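You operate a simulated robot arm through the tools that you are given. There is no shell and no other tool. Be economical: measure what you need, move in short steps, check, and stop when the job is done.

You are at the controls of a simulated two-armed robot. One attempt, no reset.

JOB
Pick up the loop tag marked "demo" with one hand, pass it to the other hand and put it on the trolley top. Take the manual bag labelled "52" and put it on the middle trolley shelf. Press the tap button two times. Press the washer ninety lid switch three times. Open the table drawer four, take the pump from the top of the small table and put it inside and shut the four again. Fetch the red bung from the top of the small table and set it on top of the grey motor on the top of the bay bench. Any order will do. Set down upright: pump.

The check looks at the end state, three seconds after you hand in, the way a careful person would. Anything else that was tipped, shoved, dropped, spilled or broken makes it a failure. Lids that push on must go on centred and level and be pressed home; caps that screw on are set level and turned clockwise until they are tight.

ROBOT AND FRAMES
Two 7-joint arms with two-finger parallel grippers on one trunk, on a base that drives. Base frame: it is fixed to the floor where the robot stands at the start and does not move with it; the origin is under the middle of the robot, x ahead of it, y to its left, z up. Units: m, degrees, N and s.
The left shoulder is at the start at [0.07, 0.13, 1.012], the right one opposite. With the tool pointing down near the work surface each hand reaches from about 0.1 to 0.5 m from the robot's upright axis, wherever it stands, measured 20 degrees to its own side. Places, roughly: bung [-1, -5.5, 0.75]; loop tag [0.5, 0, 0.75]; manual bag [0.5, 0.25, 0.75]; middle trolley shelf [0.8, -0.6, 0.4]; motor [-1.5, -6, 0.75]; pump (6x5x6 cm) [-1, -5.3, 0.8]; table drawer four [-2.8, -4.2, 0.5]; table drawer four inside [-2.8, -4.2, 0.5]; tap button [-0.3, -5.2, 0.9]; trolley top [0.8, 0, 0.7]; washer ninety lid switch [-0.7, -4.8, 0.9]. Payload 1.57 kg a hand.
The tool frame of a hand sits at the grasp point between the pads (the TCP): z along the fingers, y along the line on which they close. The tips reach 0.03 m beyond it. The gripper opens to 0.08 m. The fingers are 0.017 m wide and 0.012 m thick; the gripper's body (0.04 by 0.082 m) begins 0.08 m behind the TCP.
Orientation is told as [roll, pitch, yaw] about the base's x, y, z axes, in that order, counted from this pose: with the fingers straight down and closing along the base's y, the tool's x points along the base's -x, its y along +y and its z along -z.

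CONTROLS
- The arms move only by the tool apply_moves. It takes "left_increments", "right_increments" or both (then of equal length, played together; a hand with none holds still); each is a list of rows, each a list of 7 numbers: the opening, from 0 (shut) to 1 (fully open), then the shift along the tool's x, y, z in cm, then the turn, a rotation vector about the tool's x, y, z in degrees. In form: [[fingers, x, y, z, ax, ay, az], ...]. A call has 1 to 10 rows; each row is the pose to reach, as a shift and turn from the pose commanded when the call began, along the tool's axes at that moment. Each row takes 0.2 s and may step no farther than 0.05 m and 8.6 degrees from the row before; otherwise, or with a gripper value out of range, the whole call is refused. A pose out of reach is approached as far as the arm can. The call stops where the force on the tool passes 40 N (or 10 N more than at its start, if that is more) or the arm is blocked; 0.2 s more then pass. The fingers move at their own pace (about 0.108 m/s each) and stop on an object; they squeeze with about 31 N. The grip force told is the motor's: it shows also when the fingers shut on nothing. Time passes only in rows, and 0.2 s behind the last, so rows that repeat a pose let the fingers close. The reply holds the time, the measured pose of the TCP, the force on the tool along the base axes, the opening and the grip force, in the units named above and with some noise, with the torque about the TCP (base axes, N m) and any sound that the robot's microphone picked up, and new pictures: "views" is both (left out), scene, wrist or none (wrist: the cameras of the hands that moved).
- Cameras (640 x 400 px; columns grow to the right, rows downward): "scene" is now at [0.1348, 0.0199, 1.2391]; the picture's right is [0.24, -0.97, 0.00], its down [-0.58, -0.15, -0.80] and it looks along [0.78, 0.20, -0.60] (base axes); focal length 296 px, centre (320, 200). "left" rides on the left gripper at [0.072, 0.007, -0.122] in its tool frame; the picture's right is [-0.09, 1.00, 0.00], its down [-0.84, -0.08, -0.54] and it looks along [-0.54, -0.05, 0.84] (tool axes); focal length 238 px, centre (320, 200). "right" rides on the right gripper at [0.072, -0.007, -0.122] in its tool frame; the picture's right is [0.09, 1.00, 0.00], its down [-0.84, 0.08, -0.54] and it looks along [-0.54, 0.05, 0.84] (tool axes); focal length 238 px, centre (320, 200). There is no depth. A picture from a camera that has moved, and an enlarged one, comes with that camera's place and axes in the base frame and with its lens.
- raise_lower(by): slides the trunk up (or, below 0, down) by that many m; the arms and the scene camera ride with it, the base frame stays. It gives what a move gives, with no picture.
- base_move(legs): drives the robot by 1 to 6 legs, each [ahead, left, turn to the left] in m, m and degrees, along the robot's own axes; the way and the turn of a leg run together, so that a leg with both is an arc; at most 1.5 m and 180 degrees a leg. The arms and the cameras ride along, it lands a little off, and it stops where it bumps. It gives what a move gives, and a new picture of the scene camera.
- turn_head(pan, tilt): turns the head with the scene camera to pan (to the left, within 86 degrees either way) and tilt (down, from -29 to 69), counted from straight ahead of the robot. It gives what a move gives, and a new picture of the scene camera.
- close_up(camera, box): a new picture of the part [left, top, right, bottom] of that camera's present view, enlarged. It takes no simulated time.
- job_done(): hands the job in; it is judged then, once.

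Work in short steps. Places have to be worked out from the pictures, the camera data and where the tool is seen: move nearer, look again, correct. Check each grasp and each placing, and mend what went wrong. You have 196 turns and 260 pictures in all, those below and enlarged ones among them. Open the grippers and draw the arms clear of the work before you hand the job in, unless the task says otherwise; then end with one line.

The tools are called after "Emit:" as name(argument=value, ...) on one line, values as JSON. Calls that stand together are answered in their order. apply_moves: Moves the arms, as the interface text tells. Its arguments: {"type":"object","properties":{"left_increments":{"type":"array"},"right_increments":{"type":"array"},"views":{"type":"string","enum":["both","scene","wrist","none"]}},"required":[]} The other tools are called the same way: raise_lower (by) slides the trunk up or down; base_move (legs) drives the base; turn_head (pan, tilt) turns the head that bears the scene camera; close_up (camera, box) takes an enlarged picture of a part of a camera's view; job_done () hands the job in.

At the start:

```text
clock: 0.0
left_tcp_pos: [0.3674, 0.1674, 1.0501]
left_tcp_rot: [0.0, -0.1, 0.1]
left_wrist_force: [0.2, -0.1, -0.1]
left_moment: [-0.01, -0.02, 0.0]
left_gripper_width: 0.0802
left_grasp_force: 0.0
right_tcp_pos: [0.4335, -0.1386, 0.9674]
right_tcp_rot: [0.0, 0.0, 0.1]
right_wrist_force: [-0.7, -0.5, 0.0]
right_moment: [0.0, 0.02, -0.01]
right_gripper_width: 0.0799
right_grasp_force: 0.0
trunk travel left (down, up): [-0.65, 0.29]
robot x, y, heading: [-0.0017, 0.001, -0.2]
head pan, tilt: [14.1, 36.5]
```

scene: 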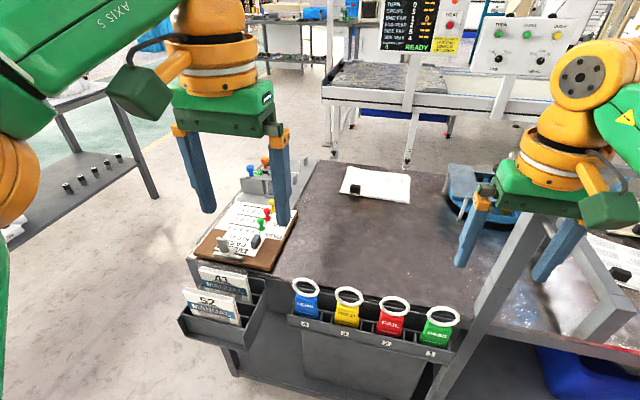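
right: 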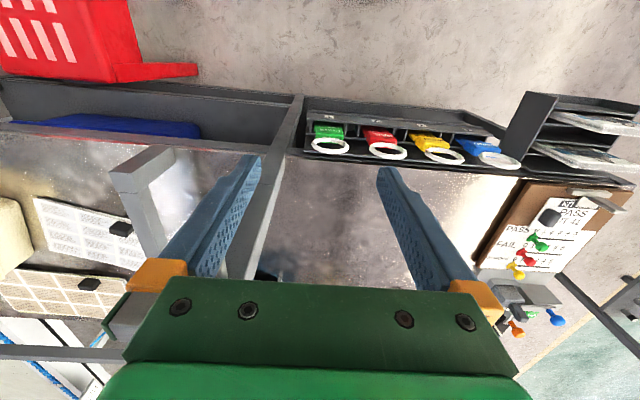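
left: 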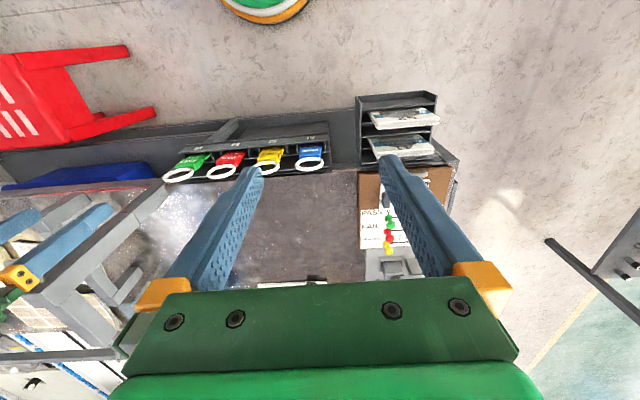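

The tags hang in a rack ahead; I enlarge the scene to read the tags and bags.

Emit:
close_up(camera="scene", box=[170, 250, 480, 400])

Emit:
close_up(camera="right", box=[300, 80, 640, 200])

```text
2.06 times, centred on (325, 325) of scene
camera zoom: at [0.1348, 0.0199, 1.2391], right [0.24, -0.97, 0.0], down [-0.58, -0.15, -0.8], along [0.78, 0.2, -0.6], focal length 612 px, centre (310, -58)
```

zoom: 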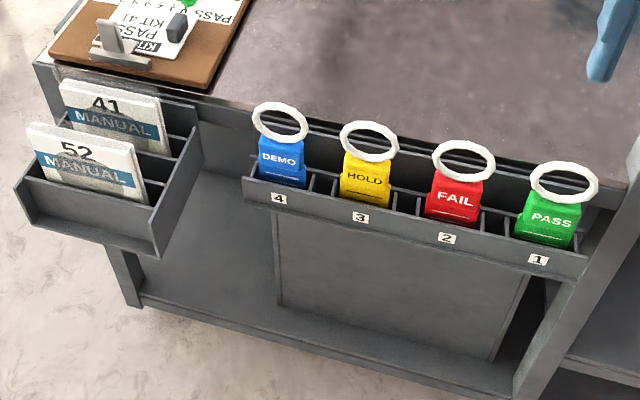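

```text
1.88 times, centred on (470, 140) of right
camera zoom: at [0.3613, -0.1448, 1.0904], right [-0.09, 1.0, 0.0], down [0.84, 0.08, 0.54], along [0.54, 0.05, -0.84], focal length 449 px, centre (38, 313)
```

zoom: 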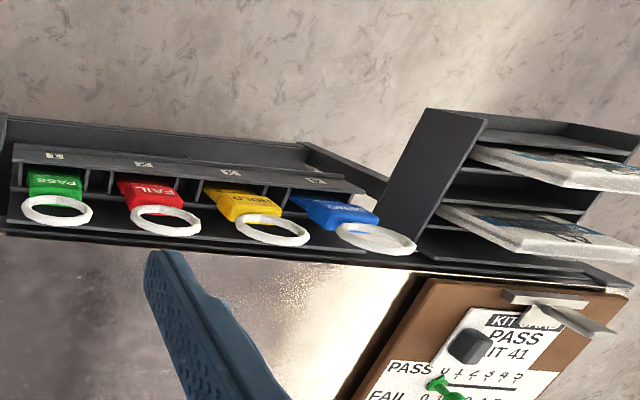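

Ring of DEMO is at about (0.480, 0.137, 0.757). I look around to know the trolley and its shelves.

Emit:
turn_head(pan=-35, tilt=40)

Emit:
turn_head(pan=0, tilt=55)

```text
clock: 1.2
left_tcp_pos: [0.3681, 0.1673, 1.049]
left_tcp_rot: [0.0, 0.1, 0.1]
left_wrist_force: [-0.7, -0.2, 1.1]
left_moment: [0.0, -0.01, -0.01]
left_gripper_width: 0.08
left_grasp_force: 0.0
right_tcp_pos: [0.4331, -0.1378, 0.9682]
right_tcp_rot: [-0.1, 0.0, 0.0]
right_wrist_force: [-0.5, 0.0, -0.4]
right_moment: [0.02, -0.02, -0.02]
right_gripper_width: 0.0801
right_grasp_force: 0.1
trunk travel left (down, up): [-0.65, 0.29]
robot x, y, heading: [-0.0014, 0.0002, -0.0]
head pan, tilt: [-35.0, 40.0]
camera scene: at [0.12, -0.0501, 1.2339], right [-0.57, -0.82, 0.0], down [-0.53, 0.37, -0.77], along [0.63, -0.44, -0.64], focal length 296 px, centre (320, 200)
```

scene: 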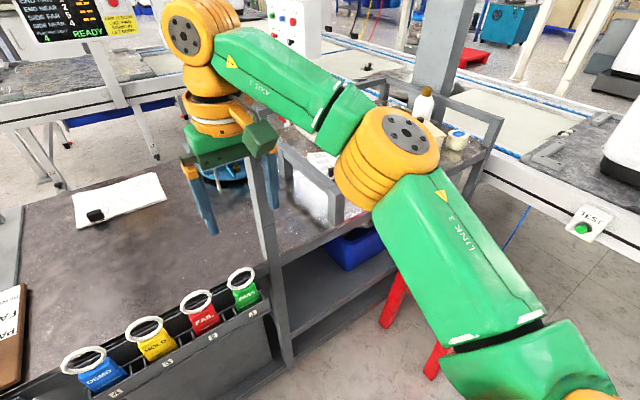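

```text
clock: 2.2
left_tcp_pos: [0.3674, 0.1666, 1.0493]
left_tcp_rot: [-0.1, 0.0, 0.1]
left_wrist_force: [-0.1, -0.1, 0.0]
left_moment: [0.02, -0.05, -0.01]
left_gripper_width: 0.0802
left_grasp_force: 0.1
right_tcp_pos: [0.4322, -0.138, 0.9685]
right_tcp_rot: [0.0, -0.1, 0.0]
right_wrist_force: [-1.3, 0.7, 0.1]
right_moment: [0.0, 0.01, 0.03]
right_gripper_width: 0.08
right_grasp_force: 0.2
trunk travel left (down, up): [-0.65, 0.29]
robot x, y, heading: [0.0021, 0.0016, 0.2]
head pan, tilt: [0.0, 55.0]
camera scene: at [0.1224, -0.0015, 1.2133], right [0.0, -1.0, 0.0], down [-0.82, 0.0, -0.57], along [0.57, 0.0, -0.82], focal length 296 px, centre (320, 200)
```

scene: 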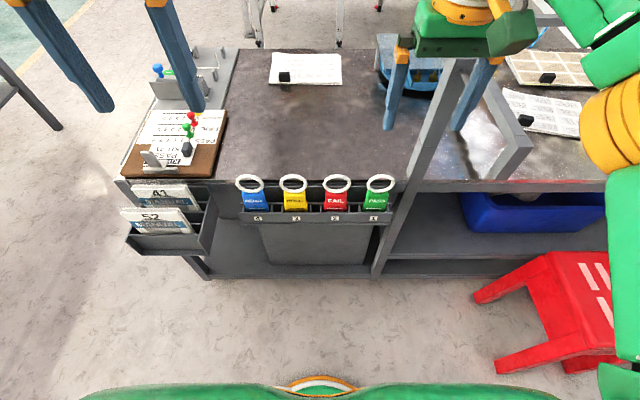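

The trolley stands ahead: top work surface left, shelves to the right. I bring the left hand above the DEMO tag for a closer look.

Emit:
apply_moves(left_increments=[[1, -2, -1, 4, 0, 0, 0], [1, -4, -2, 8, 0, 0, 0], [1, -6, -3, 12, 0, 0, 0], [1, -7, -3, 14, 0, 0, 0]], views="wrist")

Emit:
close_up(camera="scene", box=[220, 160, 420, 285])

```text
clock: 3.2
left_tcp_pos: [0.4393, 0.1361, 0.9095]
left_tcp_rot: [-0.1, 0.0, 0.1]
left_wrist_force: [0.2, 0.8, 0.0]
left_moment: [-0.01, 0.01, 0.02]
left_gripper_width: 0.0802
left_grasp_force: 0.0
right_tcp_pos: [0.434, -0.1371, 0.9672]
right_tcp_rot: [-0.1, 0.1, 0.1]
right_wrist_force: [0.3, -0.5, 0.5]
right_moment: [0.0, 0.03, -0.03]
right_gripper_width: 0.0803
right_grasp_force: 0.0
trunk travel left (down, up): [-0.65, 0.29]
robot x, y, heading: [0.0017, -0.0004, 0.0]
head pan, tilt: [0.0, 55.0]
camera left: at [0.3677, 0.143, 1.0309], right [0.09, 1.0, 0.0], down [0.84, -0.08, 0.54], along [0.54, -0.05, -0.84], focal length 238 px, centre (320, 200)
```

left: 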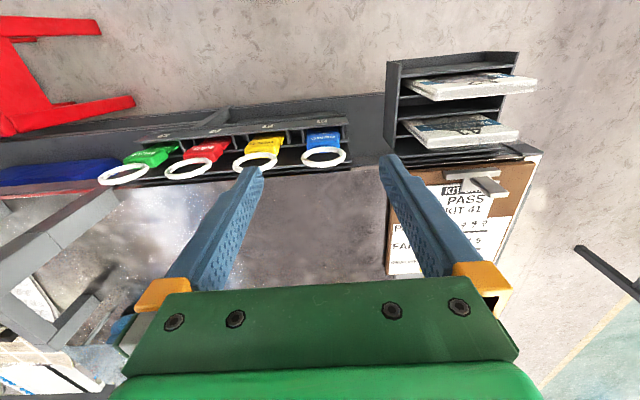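

```text
3.20 times, centred on (320, 222) of scene
camera zoom: at [0.1229, -0.0012, 1.2132], right [0.0, -1.0, 0.0], down [-0.82, 0.0, -0.57], along [0.57, 0.0, -0.82], focal length 949 px, centre (320, 128)
```

zoom: 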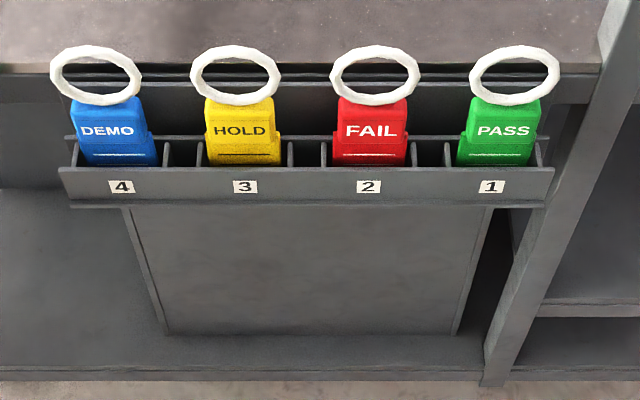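

The ring stands vertical (plane facing the robot), 5.6 cm wide, centre ≈(0.480, 0.137, 0.757). I turn the left hand 90° so it closes along x, above the ring.

Emit:
apply_moves(left_increments=[[0.7, -0.4, 0, 0, 0, 0, -8.5], [0.7, -0.8, 0, 0, 0, 0, -17], [0.7, -1.2, 0, 0, 0, 0, -25.5], [0.7, -1.6, 0, 0, 0, 0, -34], [0.7, -2, 0, 0, 0, 0, -42.5], [0.7, -2.4, 0, 0, 0, 0, -51], [0.7, -2.8, 0, 0, 0, 0, -59.5], [0.7, -3.2, 0, 0, 0, 0, -68], [0.7, -3.6, 0, 0, 0, 0, -76.5], [0.7, -4.0, 0, 0, 0, 0, -85]], views="none")

Emit:
apply_moves(left_increments=[[0.7, 0, 0, 4, 0, 0, -5], [0.7, 0, 0, 6, 0, 0, -5]], views="both")

```text
clock: 5.4
left_tcp_pos: [0.4761, 0.1372, 0.9101]
left_tcp_rot: [0.0, 0.0, 85.2]
left_wrist_force: [0.0, -0.6, 0.3]
left_moment: [0.0, -0.03, 0.0]
left_gripper_width: 0.0561
left_grasp_force: 0.0
right_tcp_pos: [0.4337, -0.1383, 0.9683]
right_tcp_rot: [0.0, -0.1, 0.0]
right_wrist_force: [0.6, 0.7, -0.7]
right_moment: [-0.01, -0.01, 0.01]
right_gripper_width: 0.0802
right_grasp_force: 0.1
trunk travel left (down, up): [-0.65, 0.29]
robot x, y, heading: [-0.0036, 0.0, 0.0]
head pan, tilt: [0.0, 55.0]
```

```text
clock: 6.0
left_tcp_pos: [0.4777, 0.1372, 0.8504]
left_tcp_rot: [0.0, 0.0, 90.2]
left_wrist_force: [0.2, 1.1, -1.0]
left_moment: [0.02, 0.03, -0.03]
left_gripper_width: 0.0557
left_grasp_force: 0.1
right_tcp_pos: [0.4332, -0.1372, 0.9692]
right_tcp_rot: [0.1, 0.1, 0.2]
right_wrist_force: [-0.2, 0.3, 1.5]
right_moment: [-0.01, 0.0, 0.0]
right_gripper_width: 0.0798
right_grasp_force: 0.1
trunk travel left (down, up): [-0.65, 0.29]
robot x, y, heading: [0.0019, 0.0017, 0.1]
head pan, tilt: [0.0, 55.0]
camera scene: at [0.1224, -0.0017, 1.2133], right [0.0, -1.0, 0.0], down [-0.82, 0.0, -0.57], along [0.57, 0.0, -0.82], focal length 296 px, centre (320, 200)
camera left: at [0.472, 0.0648, 0.9722], right [-1.0, 0.09, 0.0], down [0.07, 0.84, 0.54], along [0.05, 0.54, -0.84], focal length 238 px, centre (320, 200)
```

scene: 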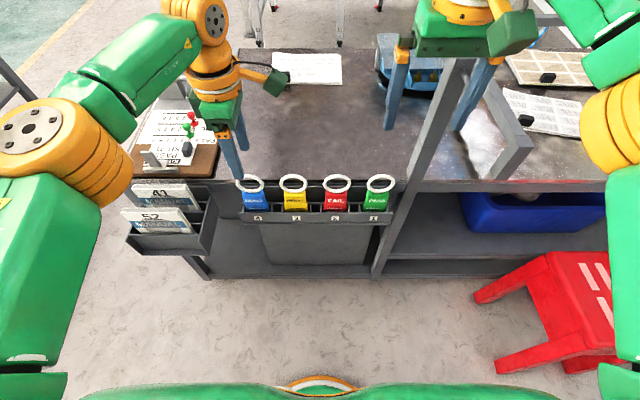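
left: 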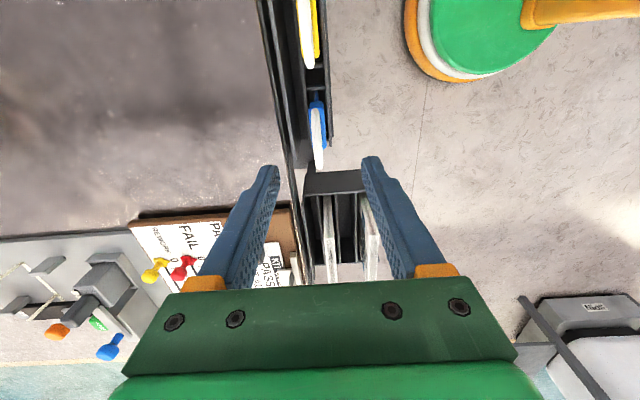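

The ring appears between the fingers at x≈0.482. I lower around it.

Emit:
apply_moves(left_increments=[[0.7, 0, -0.3, 4, 0, 0, 0], [0.7, 0, -0.3, 7.3, 0, 0, 0]], views="both")

Emit:
close_up(camera="scene", box=[180, 130, 340, 230])

```text
clock: 6.6
left_tcp_pos: [0.4815, 0.1367, 0.7751]
left_tcp_rot: [0.0, -0.1, 90.1]
left_wrist_force: [0.9, -0.1, 0.4]
left_moment: [0.05, 0.04, -0.03]
left_gripper_width: 0.0559
left_grasp_force: 0.0
right_tcp_pos: [0.4332, -0.1388, 0.9686]
right_tcp_rot: [-0.1, 0.0, 0.0]
right_wrist_force: [-0.2, 0.4, -0.1]
right_moment: [0.0, -0.01, -0.03]
right_gripper_width: 0.0798
right_grasp_force: 0.1
trunk travel left (down, up): [-0.65, 0.29]
robot x, y, heading: [0.0017, 0.0029, -0.0]
head pan, tilt: [0.0, 55.0]
camera scene: at [0.1227, -0.0014, 1.2132], right [0.0, -1.0, 0.0], down [-0.82, 0.0, -0.57], along [0.57, 0.0, -0.82], focal length 296 px, centre (320, 200)
camera left: at [0.4753, 0.0648, 0.8981], right [-1.0, 0.09, 0.0], down [0.08, 0.84, 0.54], along [0.05, 0.54, -0.84], focal length 238 px, centre (320, 200)
```

scene: 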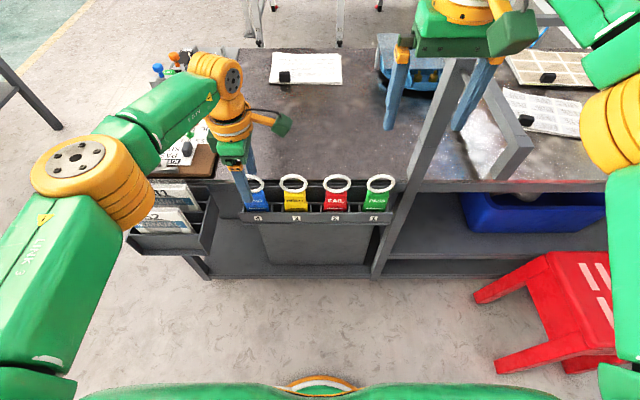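
left: 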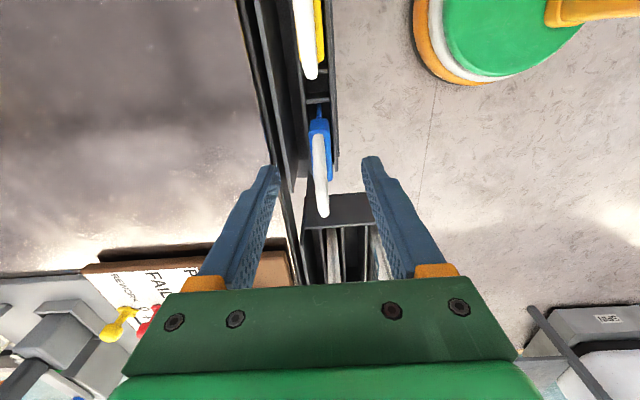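

```text
4.00 times, centred on (260, 180) of scene
camera zoom: at [0.1227, -0.0014, 1.2132], right [0.0, -1.0, 0.0], down [-0.82, 0.0, -0.57], along [0.57, 0.0, -0.82], focal length 1186 px, centre (560, 280)
```

zoom: 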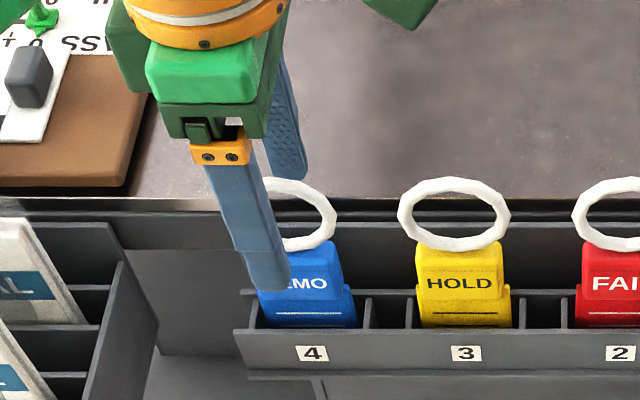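

The ring sits between the fingers, about 3 mm to the right. I shift slightly and close.

Emit:
apply_moves(left_increments=[[0.7, 0.3, 0, 0, 0, 0, 0], [0, 0.3, 0, 0, 0, 0, 0], [0, 0.3, 0, 0, 0, 0, 0], [0, 0.3, 0, 0, 0, 0, 0]], views="wrist")

```text
clock: 7.6
left_tcp_pos: [0.4808, 0.1337, 0.7761]
left_tcp_rot: [0.0, 0.1, 90.1]
left_wrist_force: [-0.4, -0.5, 0.8]
left_moment: [-0.02, 0.04, 0.04]
left_gripper_width: 0.0062
left_grasp_force: 26.0
right_tcp_pos: [0.4326, -0.138, 0.9681]
right_tcp_rot: [0.0, 0.0, 0.0]
right_wrist_force: [0.5, -0.3, -0.1]
right_moment: [0.03, 0.0, -0.04]
right_gripper_width: 0.0803
right_grasp_force: 0.0
trunk travel left (down, up): [-0.65, 0.29]
robot x, y, heading: [-0.0006, 0.0041, 0.1]
head pan, tilt: [0.0, 55.0]
camera left: at [0.4753, 0.0618, 0.8986], right [-1.0, 0.09, 0.0], down [0.08, 0.84, 0.54], along [0.05, 0.54, -0.84], focal length 238 px, centre (320, 200)
```

left: 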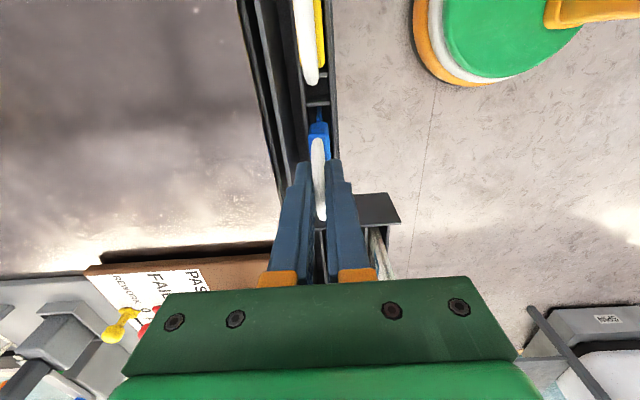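

Grip at 6 mm on the ring. I lift it straight out.

Emit:
apply_moves(left_increments=[[0, 0, 0, -3, 0, 0, 0], [0, 0, 0, -7, 0, 0, 0], [0, 0, 0, -11, 0, 0, 0], [0, 0, 0, -15, 0, 0, 0], [0, 0, 0, -19, 0, 0, 0], [0, 0, 0, -23, 0, 0, 0]], views="scene")

Emit:
turn_head(pan=12, tilt=35)

```text
clock: 9.0
left_tcp_pos: [0.4496, 0.142, 0.9823]
left_tcp_rot: [-0.1, -0.1, 90.1]
left_wrist_force: [0.4, 0.0, 0.4]
left_moment: [0.01, 0.05, 0.01]
left_gripper_width: 0.0061
left_grasp_force: 25.6
left hand out of reach, approached as far as the arm can: row 4, 5, 6
right_tcp_pos: [0.4322, -0.138, 0.9687]
right_tcp_rot: [-0.1, 0.0, 0.0]
right_wrist_force: [-0.2, -0.3, -0.4]
right_moment: [0.01, -0.01, -0.01]
right_gripper_width: 0.0801
right_grasp_force: 0.1
trunk travel left (down, up): [-0.65, 0.29]
robot x, y, heading: [0.0016, 0.0039, 0.1]
head pan, tilt: [0.0, 55.0]
camera scene: at [0.1214, -0.002, 1.2133], right [0.0, -1.0, 0.0], down [-0.82, 0.0, -0.57], along [0.57, 0.0, -0.82], focal length 296 px, centre (320, 200)
```

scene: 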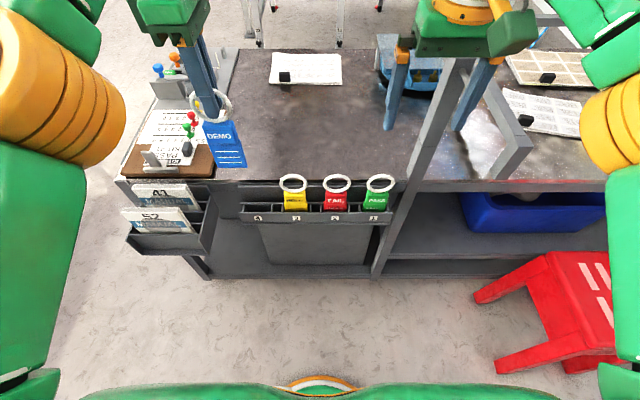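

```text
clock: 9.8
left_tcp_pos: [0.4509, 0.1416, 0.981]
left_tcp_rot: [0.0, 0.1, 90.1]
left_wrist_force: [-0.9, 0.1, 0.6]
left_moment: [-0.02, -0.02, 0.02]
left_gripper_width: 0.0059
left_grasp_force: 26.2
right_tcp_pos: [0.4324, -0.1382, 0.9684]
right_tcp_rot: [0.1, 0.0, 0.1]
right_wrist_force: [0.0, 0.3, -0.3]
right_moment: [-0.03, 0.0, -0.03]
right_gripper_width: 0.0801
right_grasp_force: 0.1
trunk travel left (down, up): [-0.65, 0.29]
robot x, y, heading: [-0.0002, -0.0012, -0.0]
head pan, tilt: [12.0, 35.0]
camera scene: at [0.1366, 0.0169, 1.2414], right [0.21, -0.98, 0.0], down [-0.56, -0.12, -0.82], along [0.8, 0.17, -0.57], focal length 296 px, centre (320, 200)
```

scene: 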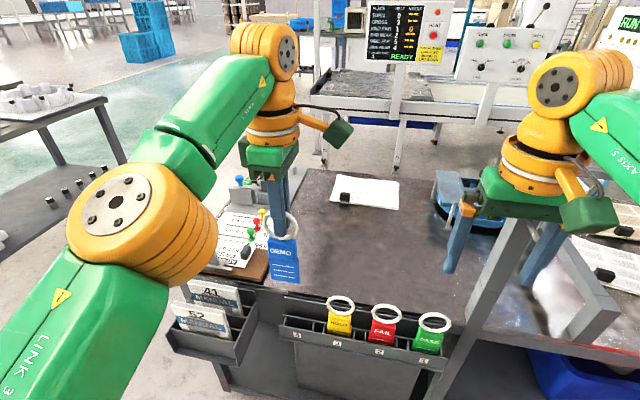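

The tag is held. Now I prepare the right hand: fingers pointing forward (closing along y), at z≈0.87.

Emit:
apply_moves(right_increments=[[1, 0.5, 0, 1, 0, -8.5, 0], [1, 1, 0, 2, 0, -17, 0], [1, 1.5, 0, 3, 0, -25.5, 0], [1, 2, 0, 4, 0, -34, 0], [1, 2.5, 0, 5, 0, -42.5, 0], [1, 3, 0, 6, 0, -51, 0], [1, 3.5, 0, 7, 0, -59.5, 0], [1, 4, 0, 8, 0, -68, 0], [1, 4.5, 0, 9, 0, -76.5, 0], [1, 5, 0, 10, 0, -85, 0]], left_increments=[[0, 0, 0, 0.5, 0, 0, 8.5], [0, 0, 0, 1, 0, 0, 17], [0, 0, 0, 2, 0, 0, 25.5], [0, 0, 0, 3, 0, 0, 34], [0, 0, 0, 4, 0, 0, 42.5], [0, 0, 0, 5, 0, 0, 51], [0, 0, 0, 5, 0, 0, 59.5], [0, 0, 0, 5, 0, 0, 68], [0, 0, 0, 5, 0, 0, 76.5], [0, 0, 0, 5, 0, 0, 85]], views="scene")

```text
clock: 12.0
left_tcp_pos: [0.4501, 0.1426, 0.9304]
left_tcp_rot: [-0.1, -0.1, 4.9]
left_wrist_force: [0.2, 1.1, -0.1]
left_moment: [-0.03, 0.01, -0.05]
left_gripper_width: 0.006
left_grasp_force: 25.5
right_tcp_pos: [0.4101, -0.1001, 0.8754]
right_tcp_rot: [3.7, -64.2, -3.5]
right_wrist_force: [-0.5, 0.1, -0.1]
right_moment: [-0.04, 0.0, 0.01]
right_gripper_width: 0.0803
right_grasp_force: 0.3
right hand out of reach, approached as far as the arm can: row 7, 8, 9, 10
trunk travel left (down, up): [-0.65, 0.29]
robot x, y, heading: [-0.0004, 0.0006, 0.1]
head pan, tilt: [12.0, 35.0]
camera scene: at [0.1371, 0.0189, 1.2414], right [0.21, -0.98, 0.0], down [-0.56, -0.12, -0.82], along [0.8, 0.17, -0.57], focal length 296 px, centre (320, 200)
```

scene: 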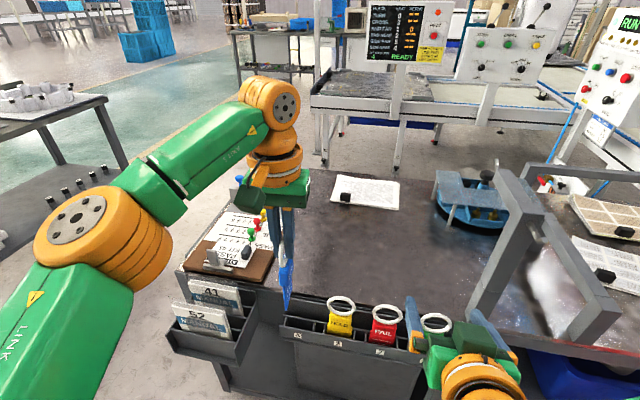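

The right hand reached pitch −64°, good enough. I bring the tag toward the middle at (0.49, 0.04) and view it.

Emit:
apply_moves(left_increments=[[0, -1, -3, 0, 0, 0, 2], [0, -2, -6, 0, 0, 0, 4.9], [0, -3, -9, 0, 0, 0, 4.9], [0, -3.1, -10.3, 0, 0, 0, 4.9], [0, -3.1, -10.3, 0, 0, 0, 4.9]], views="scene")

Emit:
close_up(camera="right", box=[0, 0, 640, 400])

```text
clock: 13.2
left_tcp_pos: [0.4573, 0.061, 0.9182]
left_tcp_rot: [-0.1, 0.0, 0.2]
left_wrist_force: [0.2, 0.0, -0.6]
left_moment: [-0.02, 0.0, 0.01]
left_gripper_width: 0.0061
left_grasp_force: 25.5
left hand out of reach, approached as far as the arm can: row 2, 3, 4, 5
right_tcp_pos: [0.4092, -0.1017, 0.8752]
right_tcp_rot: [3.7, -64.3, -3.7]
right_wrist_force: [0.2, 0.1, -0.7]
right_moment: [0.02, 0.01, 0.03]
right_gripper_width: 0.0802
right_grasp_force: 0.0
trunk travel left (down, up): [-0.65, 0.29]
robot x, y, heading: [0.0014, 0.0002, 0.2]
head pan, tilt: [12.0, 35.0]
camera scene: at [0.1363, 0.0174, 1.2415], right [0.21, -0.98, 0.0], down [-0.56, -0.12, -0.82], along [0.8, 0.17, -0.57], focal length 296 px, centre (320, 200)
```

scene: 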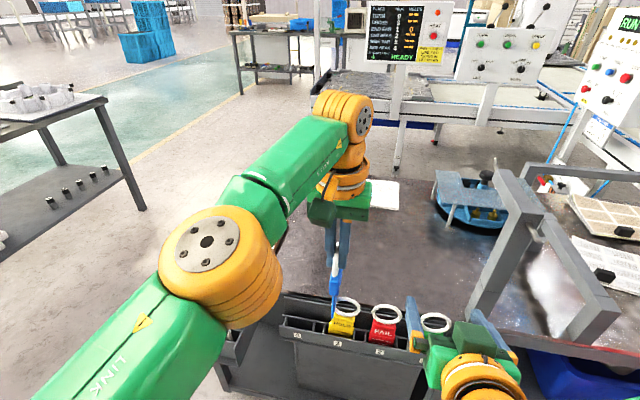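

```text
1.00 times, centred on (320, 200) of right (not enlarged: the box is as wide or as high as the picture)
camera zoom: at [0.268, -0.1069, 0.8628], right [-0.03, 1.0, -0.06], down [-0.13, 0.05, 0.99], along [0.99, 0.04, 0.12], focal length 238 px, centre (320, 200)
```

zoom: 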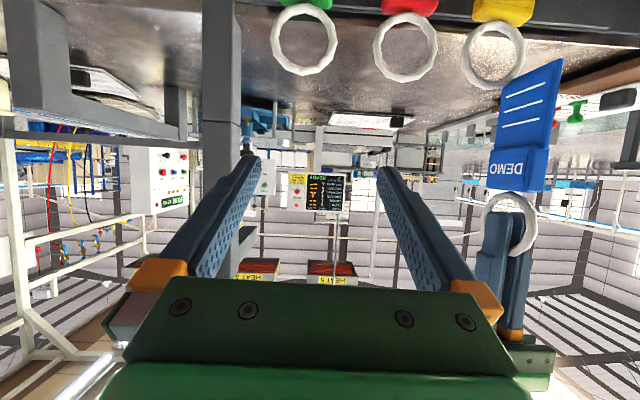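

Tag body spans z≈0.785–0.87 below the left fingers. I raise the trunk 6 cm for clearance over the other tags and slide the right hand in front of the tag.

Emit:
raise_lower(by=0.06)

Emit:
apply_moves(right_increments=[[1, 2, 2, -1.4, 0, 0, 0], [1, 4, 6, -1.4, 0, 0, 0], [1, 4, 10, -1.4, 0, 0, 0], [1, 4, 14, -1.4, 0, 0, 0], [1, 4, 16.5, -1.4, 0, 0, 0]], views="both")

```text
clock: 14.2
left_tcp_pos: [0.4587, 0.0609, 0.9791]
left_tcp_rot: [-0.1, 0.0, 0.2]
left_wrist_force: [-0.3, -0.6, -0.2]
left_moment: [-0.02, -0.04, 0.0]
left_gripper_width: 0.006
left_grasp_force: 25.6
right_tcp_pos: [0.4085, -0.1019, 0.9328]
right_tcp_rot: [3.7, -64.3, -3.8]
right_wrist_force: [-0.1, 0.6, 0.3]
right_moment: [0.01, 0.05, 0.03]
right_gripper_width: 0.08
right_grasp_force: 0.0
trunk travel left (down, up): [-0.71, 0.23]
robot x, y, heading: [-0.0041, -0.0005, -0.1]
head pan, tilt: [12.0, 35.0]
```

```text
clock: 15.4
left_tcp_pos: [0.4571, 0.0614, 0.9785]
left_tcp_rot: [-0.1, 0.1, 0.2]
left_wrist_force: [0.1, 0.2, 0.6]
left_moment: [0.01, 0.01, 0.0]
left_gripper_width: 0.0063
left_grasp_force: 25.9
right_tcp_pos: [0.3795, 0.0656, 0.9099]
right_tcp_rot: [3.6, -64.3, -3.7]
right_wrist_force: [0.2, -0.7, 0.1]
right_moment: [-0.01, 0.01, -0.02]
right_gripper_width: 0.0801
right_grasp_force: 0.1
trunk travel left (down, up): [-0.71, 0.23]
robot x, y, heading: [0.0007, 0.0001, -0.1]
head pan, tilt: [12.0, 35.0]
camera scene: at [0.1363, 0.0178, 1.3015], right [0.21, -0.98, 0.0], down [-0.56, -0.12, -0.82], along [0.8, 0.17, -0.57], focal length 296 px, centre (320, 200)
camera right: at [0.2387, 0.0603, 0.8972], right [-0.03, 1.0, -0.06], down [-0.13, 0.05, 0.99], along [0.99, 0.04, 0.12], focal length 238 px, centre (320, 200)
```

scene: 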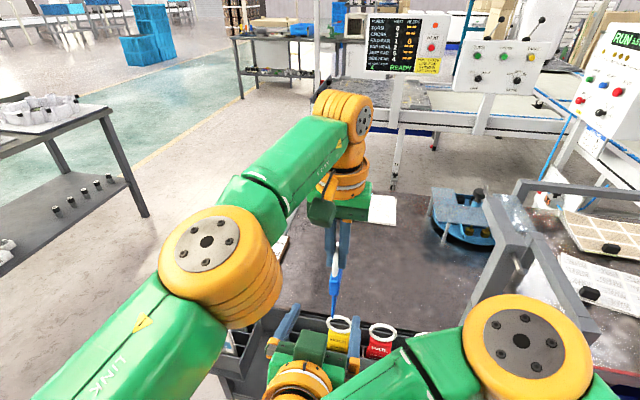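
right: 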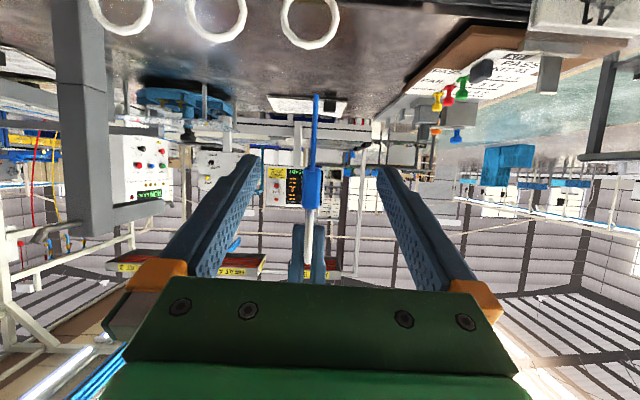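

The tag is edge-on and centred between the right fingers. I move in around its body.

Emit:
apply_moves(right_increments=[[1, -0.4, 0, 3, 0, 0, 0], [1, -0.8, 0, 6, 0, 0, 0], [1, -1.0, 0, 7.7, 0, 0, 0]], views="both")

```text
clock: 16.2
left_tcp_pos: [0.4583, 0.0604, 0.9779]
left_tcp_rot: [-0.1, 0.0, 0.2]
left_wrist_force: [0.2, 0.0, -0.3]
left_moment: [0.04, 0.01, 0.02]
left_gripper_width: 0.006
left_grasp_force: 25.9
right_tcp_pos: [0.4543, 0.0655, 0.8849]
right_tcp_rot: [3.7, -64.3, -3.7]
right_wrist_force: [-0.1, 0.1, 0.3]
right_moment: [0.0, 0.0, 0.01]
right_gripper_width: 0.0799
right_grasp_force: 0.1
trunk travel left (down, up): [-0.71, 0.23]
robot x, y, heading: [0.0018, 0.0016, -0.1]
head pan, tilt: [12.0, 35.0]
camera scene: at [0.1367, 0.0169, 1.3015], right [0.21, -0.98, 0.0], down [-0.56, -0.12, -0.82], along [0.8, 0.17, -0.57], focal length 296 px, centre (320, 200)
camera right: at [0.3131, 0.0593, 0.8731], right [-0.03, 1.0, -0.05], down [-0.13, 0.05, 0.99], along [0.99, 0.04, 0.12], focal length 238 px, centre (320, 200)
```

scene: 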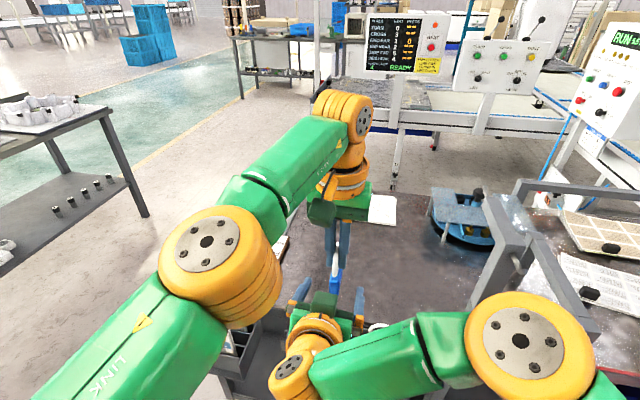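
right: 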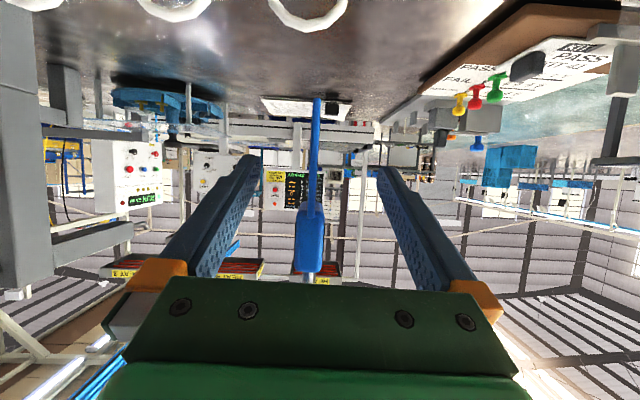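

The body lies between the right fingers; I close the right hand.

Emit:
apply_moves(right_increments=[[0, 0, 0, 0, 0, 0, 0], [0, 0, 0, 0, 0, 0, 0], [0, 0, 0, 0, 0, 0, 0], [0, 0, 0, 0, 0, 0, 0]], views="wrist")

```text
clock: 17.2
left_tcp_pos: [0.4579, 0.0603, 0.9794]
left_tcp_rot: [-0.1, 0.0, 0.1]
left_wrist_force: [-3.3, 0.2, 2.4]
left_moment: [0.03, 0.16, -0.14]
left_gripper_width: 0.0057
left_grasp_force: 25.9
right_tcp_pos: [0.454, 0.0664, 0.8842]
right_tcp_rot: [3.7, -64.3, -3.7]
right_wrist_force: [3.3, 0.2, -2.4]
right_moment: [0.11, 0.04, 0.13]
right_gripper_width: 0.0148
right_grasp_force: 30.3
trunk travel left (down, up): [-0.71, 0.23]
robot x, y, heading: [0.0024, -0.003, -0.0]
head pan, tilt: [12.0, 35.0]
camera right: at [0.3126, 0.0592, 0.873], right [-0.03, 1.0, -0.06], down [-0.13, 0.05, 0.99], along [0.99, 0.04, 0.12], focal length 238 px, centre (320, 200)
```

right: 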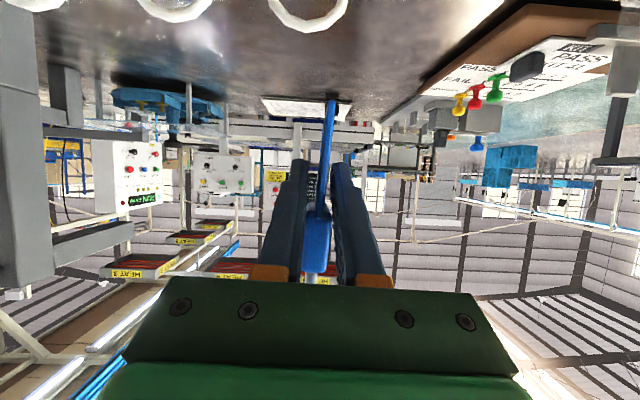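

Right hand grips the body firmly. I open the left hand and draw it up and away.

Emit:
apply_moves(left_increments=[[0.6, 0, 0, 0, 0, 0, 0], [0.6, 0, 0, 0, 0, 0, 0], [0.6, 0, 0, -3, 0, 0, 0], [0.6, 0, 0, -6, 0, 0, 0]], views="scene")

```text
clock: 18.2
left_tcp_pos: [0.4402, 0.0669, 1.0304]
left_tcp_rot: [0.0, -0.2, 0.2]
left_wrist_force: [0.8, -0.4, 0.1]
left_moment: [-0.02, 0.02, -0.03]
left_gripper_width: 0.0482
left_grasp_force: 0.0
left hand out of reach, approached as far as the arm can: row 3, 4
right_tcp_pos: [0.4538, 0.066, 0.8851]
right_tcp_rot: [3.7, -64.2, -3.7]
right_wrist_force: [0.1, 0.0, 0.2]
right_moment: [0.02, -0.02, 0.03]
right_gripper_width: 0.0147
right_grasp_force: 30.7
trunk travel left (down, up): [-0.71, 0.23]
robot x, y, heading: [0.0033, -0.0009, 0.1]
head pan, tilt: [12.0, 35.0]
camera scene: at [0.1356, 0.0174, 1.3016], right [0.21, -0.98, 0.0], down [-0.56, -0.12, -0.82], along [0.8, 0.17, -0.57], focal length 296 px, centre (320, 200)
```

scene: 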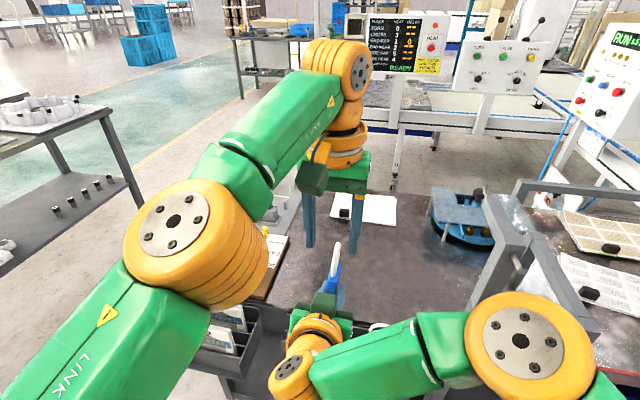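

Left hand is free. I withdraw it to the left and start rolling the right hand so the tag comes flat, moving forward over the table.

Emit:
apply_moves(left_increments=[[0.6, 2, 3, -2, 0, 0, 0], [0.6, 4, 6, -3, 0, 0, 0], [0.6, 6, 9, -4, 0, 0, 0], [0.6, 8, 12, -4, 0, 0, 0]], views="none")

Emit:
apply_moves(right_increments=[[0, -0.8, 0, 1, 0, 0, 8.5], [0, -1.6, 0, 2, 0, 0, 17], [0, -2.4, 0, 3, 0, 0, 25.5], [0, -3.2, 0, 4, 0, 0, 34], [0, -4, 0, 5, 0, 0, 42.5], [0, -4.5, 0, 6, 0, 0, 51], [0, -5, 0, 7, 0, 0, 59.5], [0, -5, 0, 8, 0, 0, 68], [0, -5, 0, 9, 0, 0, 76.5], [0, -5, 0, 10, 0, 0, 85]], views="both")

```text
clock: 19.2
left_tcp_pos: [0.3588, 0.1874, 1.0695]
left_tcp_rot: [-0.1, 0.1, 0.3]
left_wrist_force: [-0.1, 0.1, -0.6]
left_moment: [-0.02, -0.01, -0.01]
left_gripper_width: 0.0481
left_grasp_force: 0.0
right_tcp_pos: [0.4521, 0.0654, 0.8858]
right_tcp_rot: [3.5, -64.3, -3.5]
right_wrist_force: [0.6, -0.2, 0.1]
right_moment: [0.0, 0.04, 0.0]
right_gripper_width: 0.0146
right_grasp_force: 30.4
trunk travel left (down, up): [-0.71, 0.23]
robot x, y, heading: [-0.0001, -0.0027, 0.2]
head pan, tilt: [12.0, 35.0]
```

```text
clock: 21.4
left_tcp_pos: [0.3607, 0.1852, 1.0692]
left_tcp_rot: [0.0, 0.1, 0.2]
left_wrist_force: [0.3, 0.9, 0.7]
left_moment: [0.0, -0.01, -0.01]
left_gripper_width: 0.048
left_grasp_force: 0.0
right_tcp_pos: [0.5652, 0.065, 0.8868]
right_tcp_rot: [64.3, -2.8, -88.2]
right_wrist_force: [-0.2, -0.6, -0.7]
right_moment: [0.01, -0.01, 0.03]
right_gripper_width: 0.0144
right_grasp_force: 30.6
trunk travel left (down, up): [-0.71, 0.23]
robot x, y, heading: [-0.0004, -0.0004, -0.1]
head pan, tilt: [12.0, 35.0]
camera scene: at [0.1367, 0.0172, 1.3015], right [0.21, -0.98, 0.0], down [-0.56, -0.12, -0.82], along [0.8, 0.17, -0.57], focal length 296 px, centre (320, 200)
camera right: at [0.4511, 0.1346, 0.9302], right [0.43, 0.15, 0.89], down [-0.43, -0.83, 0.35], along [0.8, -0.53, -0.29], focal length 238 px, centre (320, 200)
```

scene: 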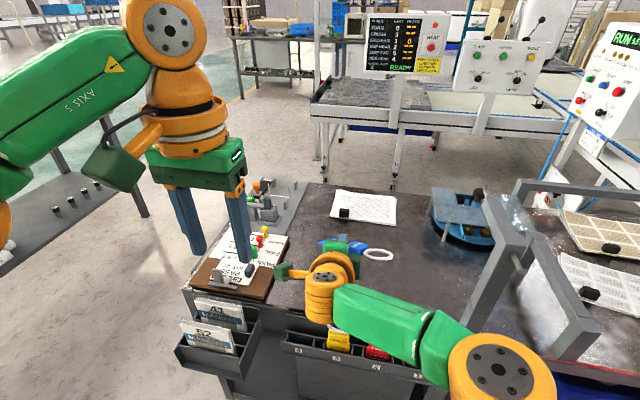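
right: 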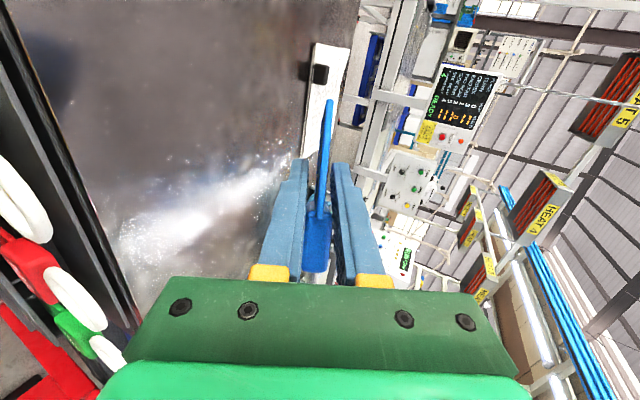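

The tag is nearly flat. I go forward and down toward the free area of the table, flattening the hand by 10° more.

Emit:
apply_moves(right_increments=[[0, 0, -1.6, 3, -3, 0, 4], [0, -0.2, -3.2, 6, -6, 0, 4], [0, -0.4, -4.8, 8, -10, 0, 4], [0, -0.4, -6.6, 9.2, -10, 0, 4]], views="both")

```text
clock: 22.4
left_tcp_pos: [0.3608, 0.185, 1.0707]
left_tcp_rot: [0.0, 0.0, 0.3]
left_wrist_force: [0.5, 0.4, -0.8]
left_moment: [0.02, 0.03, 0.0]
left_gripper_width: 0.048
left_grasp_force: 0.0
right_tcp_pos: [0.5736, 0.0454, 0.8345]
right_tcp_rot: [73.7, 0.7, -89.6]
right_wrist_force: [0.0, 0.4, 0.7]
right_moment: [0.01, 0.04, -0.01]
right_gripper_width: 0.0145
right_grasp_force: 30.3
right hand out of reach, approached as far as the arm can: row 1, 2, 3, 4
trunk travel left (down, up): [-0.71, 0.23]
robot x, y, heading: [-0.0009, 0.002, 0.4]
head pan, tilt: [12.0, 35.0]
camera scene: at [0.1364, 0.0172, 1.3015], right [0.21, -0.98, 0.0], down [-0.56, -0.12, -0.82], along [0.8, 0.17, -0.57], focal length 296 px, centre (320, 200)
camera right: at [0.4545, 0.1152, 0.8645], right [0.28, 0.08, 0.96], down [-0.49, -0.84, 0.21], along [0.82, -0.53, -0.2], focal length 238 px, centre (320, 200)
```

scene: 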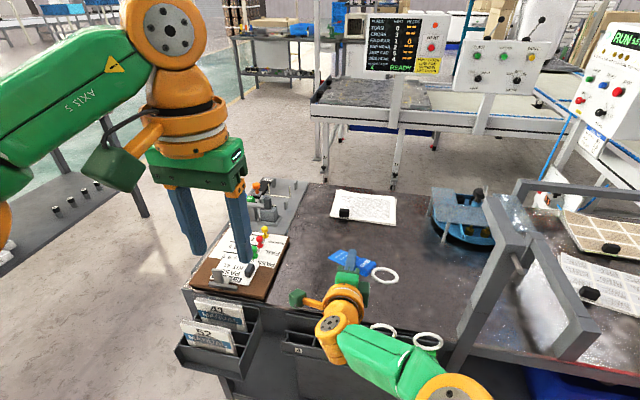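
right: 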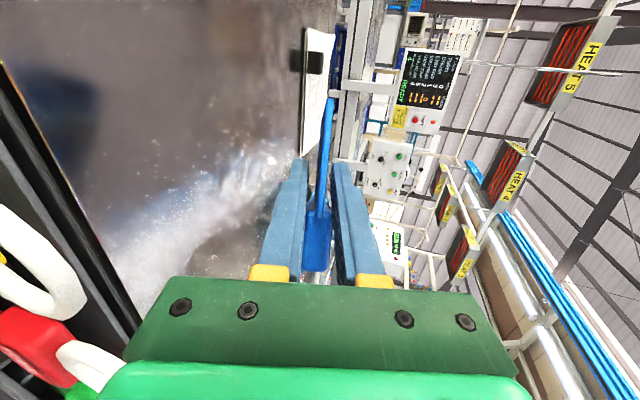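

The reach ends at x≈0.57, so I drive the base ahead 10 cm.

Emit:
base_move(legs=[[0.1, 0, 0]])

```text
clock: 23.6
left_tcp_pos: [0.4594, 0.1852, 1.0699]
left_tcp_rot: [-0.1, -0.2, 0.2]
left_wrist_force: [0.2, -0.2, -0.3]
left_moment: [-0.01, 0.01, 0.0]
left_gripper_width: 0.048
left_grasp_force: 0.1
right_tcp_pos: [0.6727, 0.0445, 0.8362]
right_tcp_rot: [73.8, 0.9, -89.6]
right_wrist_force: [0.2, -0.9, -0.5]
right_moment: [-0.02, -0.02, -0.02]
right_gripper_width: 0.0149
right_grasp_force: 30.6
trunk travel left (down, up): [-0.71, 0.23]
robot x, y, heading: [0.1016, 0.0024, 0.1]
head pan, tilt: [12.0, 35.0]
camera scene: at [0.2342, 0.0169, 1.3017], right [0.21, -0.98, 0.0], down [-0.56, -0.12, -0.82], along [0.8, 0.17, -0.57], focal length 296 px, centre (320, 200)
```

scene: 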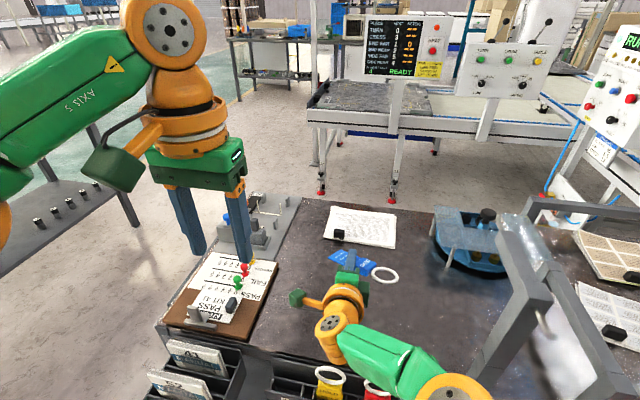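

Now tilt the fingers 20° down and lower toward the table.

Emit:
apply_moves(right_increments=[[0, 0, -2, 0.3, 6, 0, 0], [0, 0, -4, 0.6, 13, 0, 0], [0, 0, -6, 0.8, 20, 0, 0], [0, 0, -7, 1, 20, 0, 0]], views="both")

```text
clock: 24.6
left_tcp_pos: [0.4605, 0.1844, 1.0706]
left_tcp_rot: [0.0, 0.0, 0.3]
left_wrist_force: [-0.1, -0.7, -0.1]
left_moment: [0.01, -0.02, 0.01]
left_gripper_width: 0.0479
left_grasp_force: 0.0
right_tcp_pos: [0.6553, 0.0396, 0.7717]
right_tcp_rot: [56.0, 0.9, -89.6]
right_wrist_force: [0.0, 0.2, 0.1]
right_moment: [0.0, -0.01, 0.03]
right_gripper_width: 0.0146
right_grasp_force: 30.5
right hand out of reach, approached as far as the arm can: row 2, 3, 4
trunk travel left (down, up): [-0.71, 0.23]
robot x, y, heading: [0.1007, -0.0002, -0.0]
head pan, tilt: [12.0, 35.0]
camera scene: at [0.236, 0.0166, 1.3015], right [0.21, -0.98, 0.0], down [-0.56, -0.12, -0.82], along [0.8, 0.17, -0.57], focal length 296 px, centre (320, 200)
camera right: at [0.55, 0.1076, 0.8359], right [0.56, 0.08, 0.83], down [-0.4, -0.84, 0.35], along [0.73, -0.53, -0.44], focal length 238 px, centre (320, 200)
```

scene: 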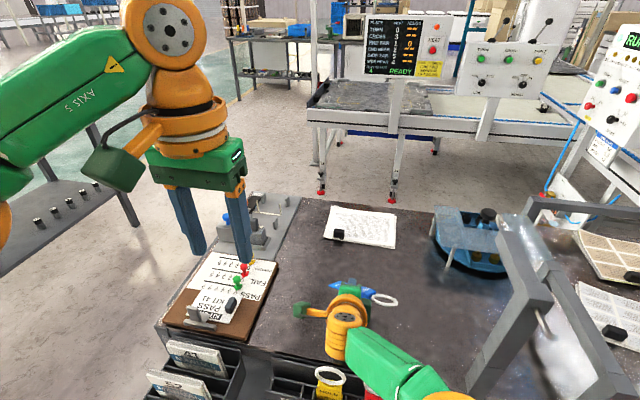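
right: 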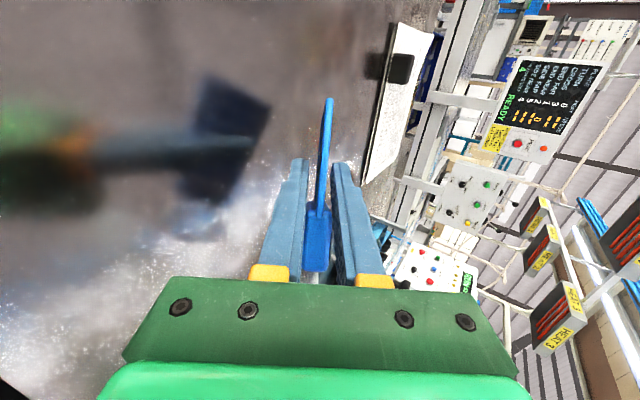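

Arm limit again; lower the trunk by 3 cm.

Emit:
raise_lower(by=-0.03)

Emit:
close_up(camera="scene", box=[240, 250, 480, 400])

```text
clock: 25.2
left_tcp_pos: [0.4538, 0.1837, 1.0423]
left_tcp_rot: [-0.1, -0.5, 0.1]
left_wrist_force: [-0.2, -0.2, 0.4]
left_moment: [0.01, 0.04, 0.01]
left_gripper_width: 0.0483
left_grasp_force: 0.2
right_tcp_pos: [0.6547, 0.0379, 0.7534]
right_tcp_rot: [57.3, 0.5, -89.4]
right_wrist_force: [-10.7, -0.4, 13.4]
right_moment: [-0.04, 0.12, -0.03]
right_gripper_width: 0.0144
right_grasp_force: 31.1
trunk travel left (down, up): [-0.681, 0.259]
robot x, y, heading: [0.1002, -0.0008, 0.1]
head pan, tilt: [12.0, 35.0]
stopped: the force on the tool passed its limit at 46 N (the readings are from after the stop); the commanded pose is now the measured one
```

```text
2.67 times, centred on (360, 325) of scene
camera zoom: at [0.2283, 0.0162, 1.2727], right [0.21, -0.98, 0.0], down [-0.56, -0.12, -0.82], along [0.8, 0.17, -0.57], focal length 791 px, centre (213, -133)
```

zoom: 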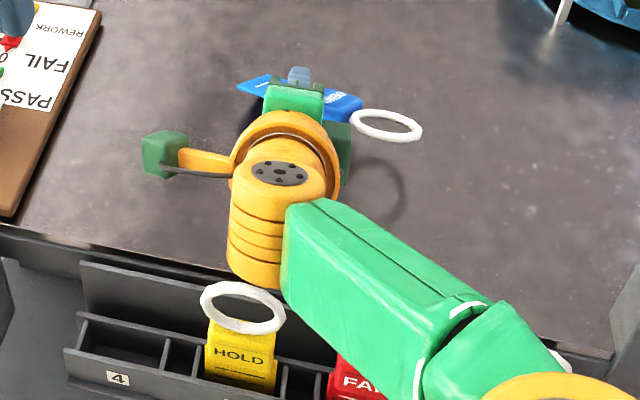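

Fingertips touched the table (surface ≈0.72). I relieve the press, open a little and check.

Emit:
apply_moves(right_increments=[[0, 0, 0.7, 0, 0, 0, 0], [0.3, 0, 0.9, 0, 0, 0, 0], [0.3, 0, 0.9, 0, 0, 0, 0], [0.3, 0, 0.9, -1, 0, 0, 0]], views="both")

```text
clock: 26.2
left_tcp_pos: [0.4597, 0.1843, 1.04]
left_tcp_rot: [0.0, 0.0, 0.2]
left_wrist_force: [-0.4, -0.4, 0.2]
left_moment: [0.0, 0.0, -0.04]
left_gripper_width: 0.0482
left_grasp_force: 0.0
right_tcp_pos: [0.6551, 0.0375, 0.76]
right_tcp_rot: [56.9, 0.6, -89.4]
right_wrist_force: [0.2, 0.0, -1.0]
right_moment: [-0.02, 0.02, 0.01]
right_gripper_width: 0.0242
right_grasp_force: 0.0
trunk travel left (down, up): [-0.681, 0.259]
robot x, y, heading: [0.1024, 0.0013, -0.2]
head pan, tilt: [12.0, 35.0]
camera scene: at [0.2364, 0.0163, 1.272], right [0.21, -0.98, 0.0], down [-0.56, -0.12, -0.82], along [0.8, 0.17, -0.57], focal length 296 px, centre (320, 200)
camera right: at [0.5488, 0.1074, 0.8227], right [0.54, 0.09, 0.83], down [-0.4, -0.84, 0.35], along [0.74, -0.53, -0.42], focal length 238 px, centre (320, 200)
```

scene: 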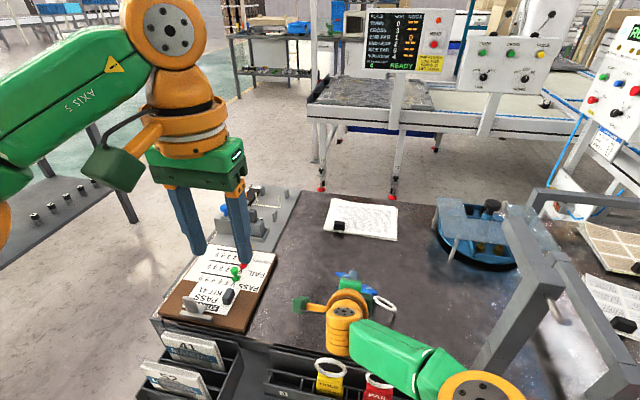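
right: 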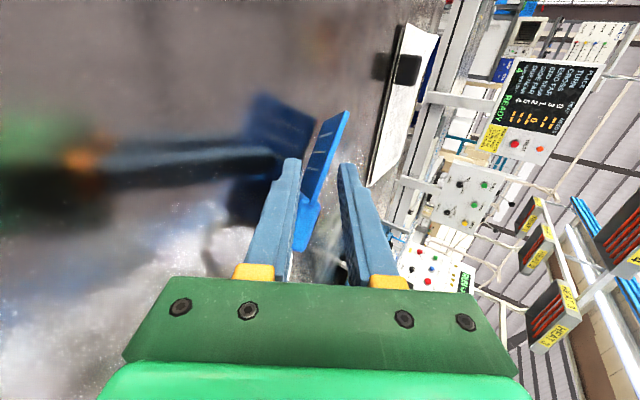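

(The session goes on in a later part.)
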